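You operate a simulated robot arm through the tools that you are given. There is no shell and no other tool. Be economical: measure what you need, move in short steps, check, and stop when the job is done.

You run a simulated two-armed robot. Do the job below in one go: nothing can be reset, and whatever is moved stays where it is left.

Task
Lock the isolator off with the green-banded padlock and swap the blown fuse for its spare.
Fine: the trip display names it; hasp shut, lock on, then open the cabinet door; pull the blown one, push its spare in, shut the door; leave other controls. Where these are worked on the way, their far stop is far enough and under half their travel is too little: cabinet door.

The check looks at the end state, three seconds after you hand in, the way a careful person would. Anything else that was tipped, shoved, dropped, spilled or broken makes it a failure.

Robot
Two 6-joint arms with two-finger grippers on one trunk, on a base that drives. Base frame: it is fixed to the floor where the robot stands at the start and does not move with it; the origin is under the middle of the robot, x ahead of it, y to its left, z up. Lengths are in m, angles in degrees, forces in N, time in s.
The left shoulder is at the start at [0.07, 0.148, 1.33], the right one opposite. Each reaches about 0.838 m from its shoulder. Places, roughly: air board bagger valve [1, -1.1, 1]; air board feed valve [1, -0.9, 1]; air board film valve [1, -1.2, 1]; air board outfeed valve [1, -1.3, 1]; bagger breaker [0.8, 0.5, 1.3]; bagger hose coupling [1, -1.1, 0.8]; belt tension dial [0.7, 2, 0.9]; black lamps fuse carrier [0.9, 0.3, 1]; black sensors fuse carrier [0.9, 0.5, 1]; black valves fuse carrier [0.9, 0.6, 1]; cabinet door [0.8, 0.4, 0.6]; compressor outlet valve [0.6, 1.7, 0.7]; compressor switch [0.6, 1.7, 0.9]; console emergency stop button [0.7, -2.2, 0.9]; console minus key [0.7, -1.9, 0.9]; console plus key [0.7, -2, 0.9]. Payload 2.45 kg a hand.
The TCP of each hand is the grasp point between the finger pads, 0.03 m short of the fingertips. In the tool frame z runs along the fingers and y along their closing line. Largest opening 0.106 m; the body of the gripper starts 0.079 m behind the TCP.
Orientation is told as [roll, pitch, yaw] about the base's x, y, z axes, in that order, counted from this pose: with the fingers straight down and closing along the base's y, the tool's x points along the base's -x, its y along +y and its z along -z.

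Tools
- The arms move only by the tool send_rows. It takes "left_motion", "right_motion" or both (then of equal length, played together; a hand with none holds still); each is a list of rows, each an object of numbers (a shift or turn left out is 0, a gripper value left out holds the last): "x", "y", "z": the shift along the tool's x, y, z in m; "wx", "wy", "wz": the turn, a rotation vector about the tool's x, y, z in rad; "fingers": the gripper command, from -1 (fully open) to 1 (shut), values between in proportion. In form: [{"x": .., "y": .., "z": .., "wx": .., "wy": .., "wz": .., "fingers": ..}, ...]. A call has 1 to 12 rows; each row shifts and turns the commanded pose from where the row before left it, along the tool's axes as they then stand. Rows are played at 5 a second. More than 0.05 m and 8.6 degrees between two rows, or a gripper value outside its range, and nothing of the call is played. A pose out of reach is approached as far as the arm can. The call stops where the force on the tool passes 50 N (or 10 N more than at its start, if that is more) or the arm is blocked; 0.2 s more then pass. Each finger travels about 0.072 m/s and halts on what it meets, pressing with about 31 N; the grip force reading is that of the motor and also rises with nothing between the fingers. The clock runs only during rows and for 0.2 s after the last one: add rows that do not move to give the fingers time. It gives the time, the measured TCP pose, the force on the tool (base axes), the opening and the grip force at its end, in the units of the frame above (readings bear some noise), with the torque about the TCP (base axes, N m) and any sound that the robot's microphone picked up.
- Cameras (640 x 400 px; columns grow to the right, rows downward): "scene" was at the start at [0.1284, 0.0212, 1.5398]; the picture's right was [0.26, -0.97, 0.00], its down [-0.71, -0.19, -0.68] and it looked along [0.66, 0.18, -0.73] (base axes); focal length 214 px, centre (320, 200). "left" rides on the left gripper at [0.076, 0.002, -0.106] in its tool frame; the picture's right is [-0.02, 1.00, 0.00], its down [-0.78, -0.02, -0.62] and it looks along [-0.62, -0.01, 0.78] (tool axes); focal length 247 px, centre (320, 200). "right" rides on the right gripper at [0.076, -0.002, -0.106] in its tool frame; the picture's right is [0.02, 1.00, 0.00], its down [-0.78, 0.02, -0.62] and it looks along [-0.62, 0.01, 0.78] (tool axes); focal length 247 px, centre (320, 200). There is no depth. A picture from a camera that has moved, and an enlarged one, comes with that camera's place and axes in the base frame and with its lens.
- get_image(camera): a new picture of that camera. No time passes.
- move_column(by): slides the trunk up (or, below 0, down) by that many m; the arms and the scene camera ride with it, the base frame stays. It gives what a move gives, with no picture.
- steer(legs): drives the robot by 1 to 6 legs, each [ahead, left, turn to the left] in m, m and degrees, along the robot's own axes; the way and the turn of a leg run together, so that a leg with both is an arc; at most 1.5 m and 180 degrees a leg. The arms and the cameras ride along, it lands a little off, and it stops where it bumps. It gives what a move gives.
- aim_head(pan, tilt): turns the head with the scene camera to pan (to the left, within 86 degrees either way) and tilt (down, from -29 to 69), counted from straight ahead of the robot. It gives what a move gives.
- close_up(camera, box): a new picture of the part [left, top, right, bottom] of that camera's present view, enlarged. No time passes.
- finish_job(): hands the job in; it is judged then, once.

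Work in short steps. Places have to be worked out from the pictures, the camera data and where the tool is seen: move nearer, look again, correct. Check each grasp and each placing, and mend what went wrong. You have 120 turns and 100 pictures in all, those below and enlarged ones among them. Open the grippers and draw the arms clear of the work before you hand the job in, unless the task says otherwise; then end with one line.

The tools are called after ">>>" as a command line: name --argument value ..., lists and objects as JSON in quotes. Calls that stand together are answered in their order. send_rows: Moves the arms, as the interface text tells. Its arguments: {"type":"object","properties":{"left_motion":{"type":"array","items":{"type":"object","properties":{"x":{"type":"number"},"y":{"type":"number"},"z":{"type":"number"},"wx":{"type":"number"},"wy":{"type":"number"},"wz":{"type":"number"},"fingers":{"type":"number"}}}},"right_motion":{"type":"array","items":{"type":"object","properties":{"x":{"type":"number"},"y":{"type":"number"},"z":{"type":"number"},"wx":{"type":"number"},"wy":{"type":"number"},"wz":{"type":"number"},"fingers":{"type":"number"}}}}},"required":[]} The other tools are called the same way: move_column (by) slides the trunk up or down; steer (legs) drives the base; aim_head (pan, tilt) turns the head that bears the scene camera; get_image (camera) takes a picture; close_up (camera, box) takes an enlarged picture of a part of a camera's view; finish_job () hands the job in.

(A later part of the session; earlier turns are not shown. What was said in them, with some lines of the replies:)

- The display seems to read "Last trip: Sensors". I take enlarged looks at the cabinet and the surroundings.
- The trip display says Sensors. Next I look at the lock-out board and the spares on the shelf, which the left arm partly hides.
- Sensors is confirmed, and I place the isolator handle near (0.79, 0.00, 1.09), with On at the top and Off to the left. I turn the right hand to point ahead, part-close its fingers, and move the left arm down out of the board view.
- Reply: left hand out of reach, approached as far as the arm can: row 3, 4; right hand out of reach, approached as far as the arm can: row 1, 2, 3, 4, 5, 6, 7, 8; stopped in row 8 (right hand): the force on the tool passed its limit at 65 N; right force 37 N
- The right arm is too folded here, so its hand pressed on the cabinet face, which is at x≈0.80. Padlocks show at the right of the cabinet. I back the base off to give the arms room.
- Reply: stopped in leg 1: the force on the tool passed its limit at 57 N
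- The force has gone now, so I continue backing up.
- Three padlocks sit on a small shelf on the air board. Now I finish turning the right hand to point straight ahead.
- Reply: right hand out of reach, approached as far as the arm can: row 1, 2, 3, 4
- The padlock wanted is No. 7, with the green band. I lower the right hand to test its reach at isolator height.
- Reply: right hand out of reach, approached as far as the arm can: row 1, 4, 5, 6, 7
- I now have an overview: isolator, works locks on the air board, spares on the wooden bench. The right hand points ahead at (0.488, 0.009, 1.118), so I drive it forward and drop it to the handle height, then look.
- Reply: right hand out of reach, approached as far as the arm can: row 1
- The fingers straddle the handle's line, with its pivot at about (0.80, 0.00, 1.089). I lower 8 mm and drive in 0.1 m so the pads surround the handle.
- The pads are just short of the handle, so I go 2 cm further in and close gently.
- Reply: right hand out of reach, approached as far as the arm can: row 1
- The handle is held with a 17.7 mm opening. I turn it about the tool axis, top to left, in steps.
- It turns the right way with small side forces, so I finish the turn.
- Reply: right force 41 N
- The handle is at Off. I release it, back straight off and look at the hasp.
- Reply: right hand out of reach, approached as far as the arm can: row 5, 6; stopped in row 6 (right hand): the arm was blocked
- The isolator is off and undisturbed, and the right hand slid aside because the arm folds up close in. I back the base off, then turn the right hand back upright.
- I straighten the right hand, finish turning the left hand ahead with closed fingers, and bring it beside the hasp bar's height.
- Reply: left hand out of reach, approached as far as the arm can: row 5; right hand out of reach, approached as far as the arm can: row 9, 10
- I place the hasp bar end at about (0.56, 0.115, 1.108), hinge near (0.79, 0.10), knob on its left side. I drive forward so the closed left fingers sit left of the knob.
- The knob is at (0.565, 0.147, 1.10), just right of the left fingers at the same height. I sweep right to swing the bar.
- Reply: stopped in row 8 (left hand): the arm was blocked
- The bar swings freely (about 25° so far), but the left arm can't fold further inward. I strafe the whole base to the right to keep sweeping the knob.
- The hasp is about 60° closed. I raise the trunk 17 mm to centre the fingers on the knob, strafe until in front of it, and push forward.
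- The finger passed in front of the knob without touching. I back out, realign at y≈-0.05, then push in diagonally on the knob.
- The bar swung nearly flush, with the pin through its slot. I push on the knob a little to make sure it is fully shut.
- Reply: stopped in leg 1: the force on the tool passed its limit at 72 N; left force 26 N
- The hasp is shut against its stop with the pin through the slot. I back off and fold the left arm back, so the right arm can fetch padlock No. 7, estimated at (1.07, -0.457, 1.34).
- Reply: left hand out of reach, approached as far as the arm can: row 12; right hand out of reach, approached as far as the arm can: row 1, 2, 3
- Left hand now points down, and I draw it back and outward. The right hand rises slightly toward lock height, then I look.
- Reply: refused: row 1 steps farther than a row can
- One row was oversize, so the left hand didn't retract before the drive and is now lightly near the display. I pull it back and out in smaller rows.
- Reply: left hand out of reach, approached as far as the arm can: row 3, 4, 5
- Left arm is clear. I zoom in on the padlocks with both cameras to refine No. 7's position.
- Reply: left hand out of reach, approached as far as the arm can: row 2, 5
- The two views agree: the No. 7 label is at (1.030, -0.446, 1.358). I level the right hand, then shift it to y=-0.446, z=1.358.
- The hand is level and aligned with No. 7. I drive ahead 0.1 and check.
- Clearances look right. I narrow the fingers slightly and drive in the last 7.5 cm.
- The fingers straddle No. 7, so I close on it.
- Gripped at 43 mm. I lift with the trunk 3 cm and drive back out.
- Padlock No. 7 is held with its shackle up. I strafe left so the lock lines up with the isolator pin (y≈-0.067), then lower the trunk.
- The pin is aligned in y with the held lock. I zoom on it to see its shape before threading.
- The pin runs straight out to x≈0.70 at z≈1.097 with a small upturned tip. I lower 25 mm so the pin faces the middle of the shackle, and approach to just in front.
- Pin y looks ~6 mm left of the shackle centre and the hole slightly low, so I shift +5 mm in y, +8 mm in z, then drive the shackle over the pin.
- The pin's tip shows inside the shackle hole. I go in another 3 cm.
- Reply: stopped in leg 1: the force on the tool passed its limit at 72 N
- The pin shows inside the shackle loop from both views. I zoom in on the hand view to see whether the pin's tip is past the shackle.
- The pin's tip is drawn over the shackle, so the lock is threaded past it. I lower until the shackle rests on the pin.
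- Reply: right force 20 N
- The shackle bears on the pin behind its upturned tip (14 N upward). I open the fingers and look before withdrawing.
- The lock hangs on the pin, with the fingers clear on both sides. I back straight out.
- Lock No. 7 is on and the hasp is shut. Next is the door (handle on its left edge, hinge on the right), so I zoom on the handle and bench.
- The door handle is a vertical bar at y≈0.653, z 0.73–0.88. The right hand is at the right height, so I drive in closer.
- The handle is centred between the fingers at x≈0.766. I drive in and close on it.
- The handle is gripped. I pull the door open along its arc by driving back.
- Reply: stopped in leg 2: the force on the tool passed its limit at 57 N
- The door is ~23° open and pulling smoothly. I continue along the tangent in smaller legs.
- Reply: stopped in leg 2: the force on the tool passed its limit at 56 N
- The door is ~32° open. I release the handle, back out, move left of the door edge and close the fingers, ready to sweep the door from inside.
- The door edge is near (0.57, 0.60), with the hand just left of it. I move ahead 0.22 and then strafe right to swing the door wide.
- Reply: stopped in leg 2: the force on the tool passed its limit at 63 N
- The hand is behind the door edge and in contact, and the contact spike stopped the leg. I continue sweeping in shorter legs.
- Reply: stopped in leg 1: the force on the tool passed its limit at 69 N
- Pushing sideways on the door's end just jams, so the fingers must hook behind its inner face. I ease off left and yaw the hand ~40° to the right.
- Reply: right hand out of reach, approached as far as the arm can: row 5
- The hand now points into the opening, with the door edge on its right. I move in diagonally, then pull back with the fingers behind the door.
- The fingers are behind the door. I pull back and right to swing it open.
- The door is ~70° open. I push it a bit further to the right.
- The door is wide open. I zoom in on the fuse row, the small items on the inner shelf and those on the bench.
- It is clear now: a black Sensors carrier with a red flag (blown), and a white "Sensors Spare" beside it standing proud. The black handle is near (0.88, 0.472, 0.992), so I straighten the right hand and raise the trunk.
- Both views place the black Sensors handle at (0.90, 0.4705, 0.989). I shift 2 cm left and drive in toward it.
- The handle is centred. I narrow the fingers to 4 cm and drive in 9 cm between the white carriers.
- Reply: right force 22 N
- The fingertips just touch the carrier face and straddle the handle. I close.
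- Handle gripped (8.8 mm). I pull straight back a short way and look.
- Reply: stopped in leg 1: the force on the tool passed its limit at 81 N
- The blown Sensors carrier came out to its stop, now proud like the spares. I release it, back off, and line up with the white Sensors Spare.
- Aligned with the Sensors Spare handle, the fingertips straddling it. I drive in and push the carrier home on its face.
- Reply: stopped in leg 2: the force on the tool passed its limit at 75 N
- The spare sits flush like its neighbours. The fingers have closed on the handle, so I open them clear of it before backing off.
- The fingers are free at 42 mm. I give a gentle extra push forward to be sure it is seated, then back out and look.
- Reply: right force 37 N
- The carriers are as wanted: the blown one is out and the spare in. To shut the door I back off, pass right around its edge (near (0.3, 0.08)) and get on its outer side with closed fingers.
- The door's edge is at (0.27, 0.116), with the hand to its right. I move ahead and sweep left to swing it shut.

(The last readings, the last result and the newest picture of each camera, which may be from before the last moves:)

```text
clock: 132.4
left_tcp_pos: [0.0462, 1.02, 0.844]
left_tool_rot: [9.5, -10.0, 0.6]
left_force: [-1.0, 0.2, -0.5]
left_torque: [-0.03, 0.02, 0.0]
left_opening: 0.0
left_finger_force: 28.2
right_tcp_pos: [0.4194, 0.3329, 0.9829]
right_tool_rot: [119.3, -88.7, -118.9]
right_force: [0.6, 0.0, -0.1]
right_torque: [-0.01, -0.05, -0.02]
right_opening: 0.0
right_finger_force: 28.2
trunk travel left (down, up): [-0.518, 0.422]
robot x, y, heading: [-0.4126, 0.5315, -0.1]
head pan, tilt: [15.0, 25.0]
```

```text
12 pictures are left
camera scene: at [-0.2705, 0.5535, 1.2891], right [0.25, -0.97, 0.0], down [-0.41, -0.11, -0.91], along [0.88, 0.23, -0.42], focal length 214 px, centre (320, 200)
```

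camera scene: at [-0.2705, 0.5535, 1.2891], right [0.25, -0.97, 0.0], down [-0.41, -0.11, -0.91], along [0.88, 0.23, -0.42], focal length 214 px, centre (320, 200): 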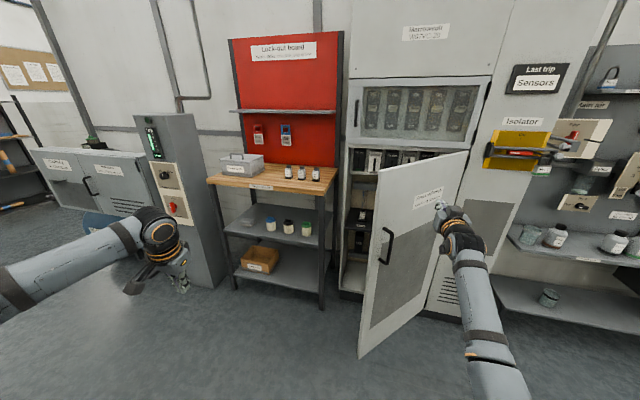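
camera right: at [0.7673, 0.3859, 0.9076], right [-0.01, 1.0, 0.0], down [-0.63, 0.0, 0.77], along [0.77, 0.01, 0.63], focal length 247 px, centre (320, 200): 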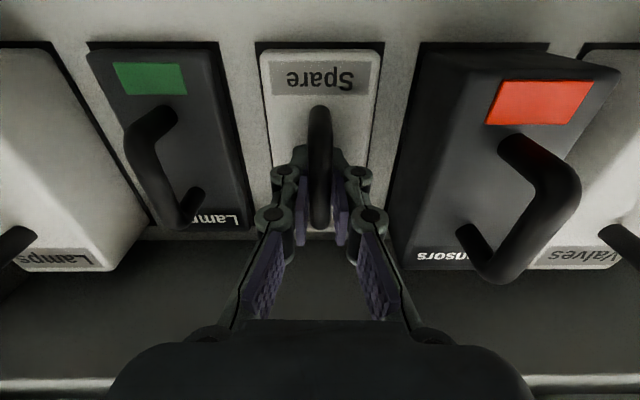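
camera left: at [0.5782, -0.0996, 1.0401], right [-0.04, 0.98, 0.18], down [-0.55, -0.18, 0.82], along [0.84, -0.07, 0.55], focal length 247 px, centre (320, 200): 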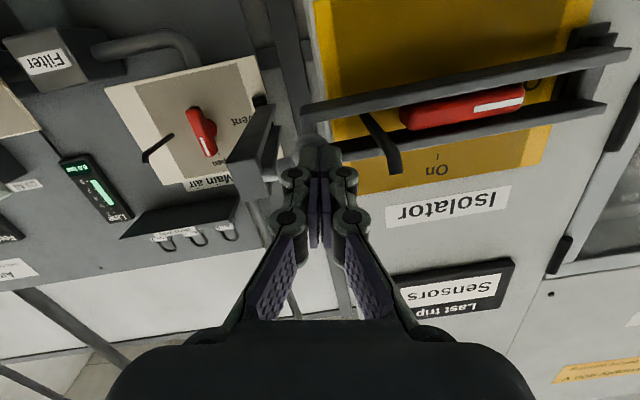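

The door is now ~40° open and moving freely. I push forward-left to close it onto the cabinet.

>>> steer --legs '[[0.08, 0.12, 0], [0.12, 0.08, 0], [0.1, 0.0, 0], [0.07, 0.0, 0]]'

>>> get_image --camera "scene"

```text
clock: 136.0
left_tcp_pos: [0.397, 1.2157, 0.8448]
left_tool_rot: [9.5, -10.2, 0.3]
left_force: [0.5, 0.5, 0.4]
left_torque: [0.03, -0.04, 0.02]
left_opening: 0.0
left_finger_force: 28.1
right_tcp_pos: [0.7626, 0.5297, 0.9861]
right_tool_rot: [121.9, -88.5, -121.7]
right_force: [-24.9, 1.7, 1.5]
right_torque: [-0.07, 0.2, 0.04]
right_opening: 0.0061
right_finger_force: 28.5
trunk travel left (down, up): [-0.518, 0.422]
robot x, y, heading: [-0.057, 0.7282, -0.7]
head pan, tilt: [15.0, 25.0]
stopped in leg 4: the force on the tool passed its limit at 326 N (the readings are from after the stop); the commanded pose is now the measured one
```

```text
11 pictures are left
camera scene: at [0.0745, 0.7506, 1.2899], right [0.25, -0.97, 0.0], down [-0.41, -0.11, -0.91], along [0.88, 0.22, -0.42], focal length 214 px, centre (320, 200)
```

scene: 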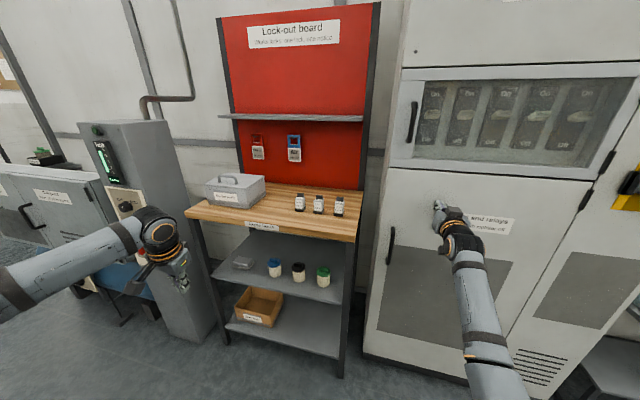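

The door closed against its stop. I back away and check door, lock and surroundings.

>>> steer --legs '[[-0.35, 0, 0], [0, -0.35, 0]]'

>>> get_image --camera "scene"

>>> close_up --camera "scene" --box '[260, 80, 480, 270]'

```text
clock: 140.2
left_tcp_pos: [0.0473, 0.8645, 0.8439]
left_tool_rot: [9.5, -10.1, 0.4]
left_force: [0.3, 0.3, 0.8]
left_torque: [0.0, 0.0, -0.01]
left_opening: 0.0001
left_finger_force: 28.2
right_tcp_pos: [0.4178, 0.1815, 0.9817]
right_tool_rot: [108.5, -88.6, -108.1]
right_force: [-0.9, -0.4, 0.4]
right_torque: [0.02, 0.03, 0.0]
right_opening: 0.0002
right_finger_force: 28.7
trunk travel left (down, up): [-0.518, 0.422]
robot x, y, heading: [-0.4097, 0.3788, -0.4]
head pan, tilt: [15.0, 25.0]
```

```text
10 pictures are left
camera scene: at [-0.269, 0.4, 1.2892], right [0.25, -0.97, 0.0], down [-0.41, -0.11, -0.91], along [0.88, 0.23, -0.42], focal length 214 px, centre (320, 200)
```

scene: 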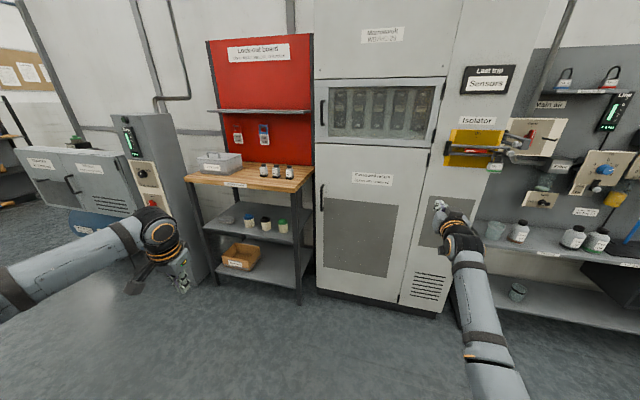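

```text
2.11 times, centred on (370, 175) of scene
camera zoom: at [-0.269, 0.4, 1.2892], right [0.25, -0.97, 0.0], down [-0.41, -0.11, -0.91], along [0.88, 0.23, -0.42], focal length 452 px, centre (215, 253)
```

zoom: 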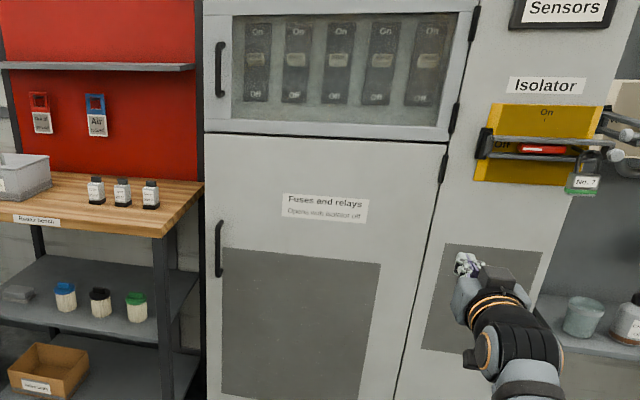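

The door is flush, the hasp shut and No. 7 hanging on the pin. I open both grippers and take one last look at the air board and lock.

>>> send_rows --left_motion '[{"fingers": 0}, {"fingers": -1}, {}, {}, {}]' --right_motion '[{"fingers": 0}, {"fingers": -1}, {}, {}, {}]'

>>> aim_head --pan -25 --tilt 25

>>> close_up --camera "scene" --box '[160, 60, 480, 280]'

```text
clock: 141.4
left_tcp_pos: [0.0494, 0.8671, 0.8441]
left_tool_rot: [9.5, -9.9, 0.4]
left_force: [-0.1, 0.2, -0.4]
left_torque: [-0.02, -0.05, 0.0]
left_opening: 0.1058
left_finger_force: 0.0
right_tcp_pos: [0.4187, 0.1817, 0.9818]
right_tool_rot: [108.8, -88.8, -108.3]
right_force: [-0.1, 0.2, -0.4]
right_torque: [0.01, -0.02, 0.03]
right_opening: 0.1059
right_finger_force: 0.1
trunk travel left (down, up): [-0.518, 0.422]
robot x, y, heading: [-0.4095, 0.3751, -0.5]
head pan, tilt: [15.0, 25.0]
```

```text
clock: 142.4
left_tcp_pos: [0.0482, 0.8673, 0.8433]
left_tool_rot: [9.4, -10.0, 0.4]
left_force: [0.0, 0.6, -0.2]
left_torque: [0.01, -0.02, 0.05]
left_opening: 0.106
left_finger_force: 0.0
right_tcp_pos: [0.4172, 0.1806, 0.9804]
right_tool_rot: [108.7, -88.7, -108.3]
right_force: [0.9, 0.2, 0.9]
right_torque: [0.02, -0.03, 0.02]
right_opening: 0.1057
right_finger_force: 0.1
trunk travel left (down, up): [-0.518, 0.422]
robot x, y, heading: [-0.4047, 0.3773, -0.6]
head pan, tilt: [-25.0, 25.0]
```

```text
1.82 times, centred on (320, 170) of scene
camera zoom: at [-0.2749, 0.3379, 1.2892], right [-0.43, -0.9, 0.0], down [-0.38, 0.18, -0.91], along [0.82, -0.39, -0.42], focal length 390 px, centre (320, 254)
```

zoom: 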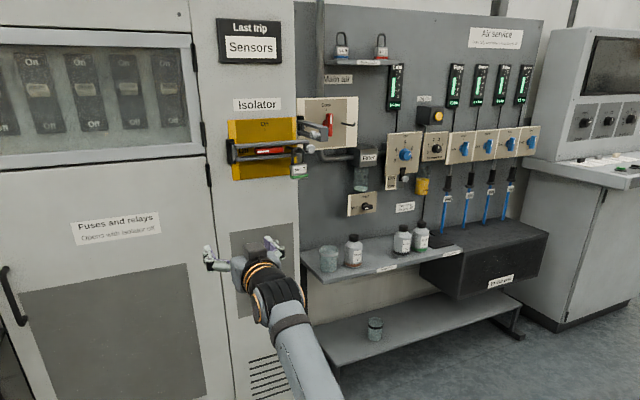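

Everything else stands as it did, the grippers are open and the arms are clear, so I hand in.

>>> finish_job

```text
The job is handed in.
```

The isolator is off with its hasp shut and green-banded padlock No. 7 on the pin, the blown Sensors carrier is pulled out to its stop, its spare is pushed in, and the cabinet door is shut; it closed hard, with a brief 326 N reading at the hand, and I saw no damage in the last pictures.
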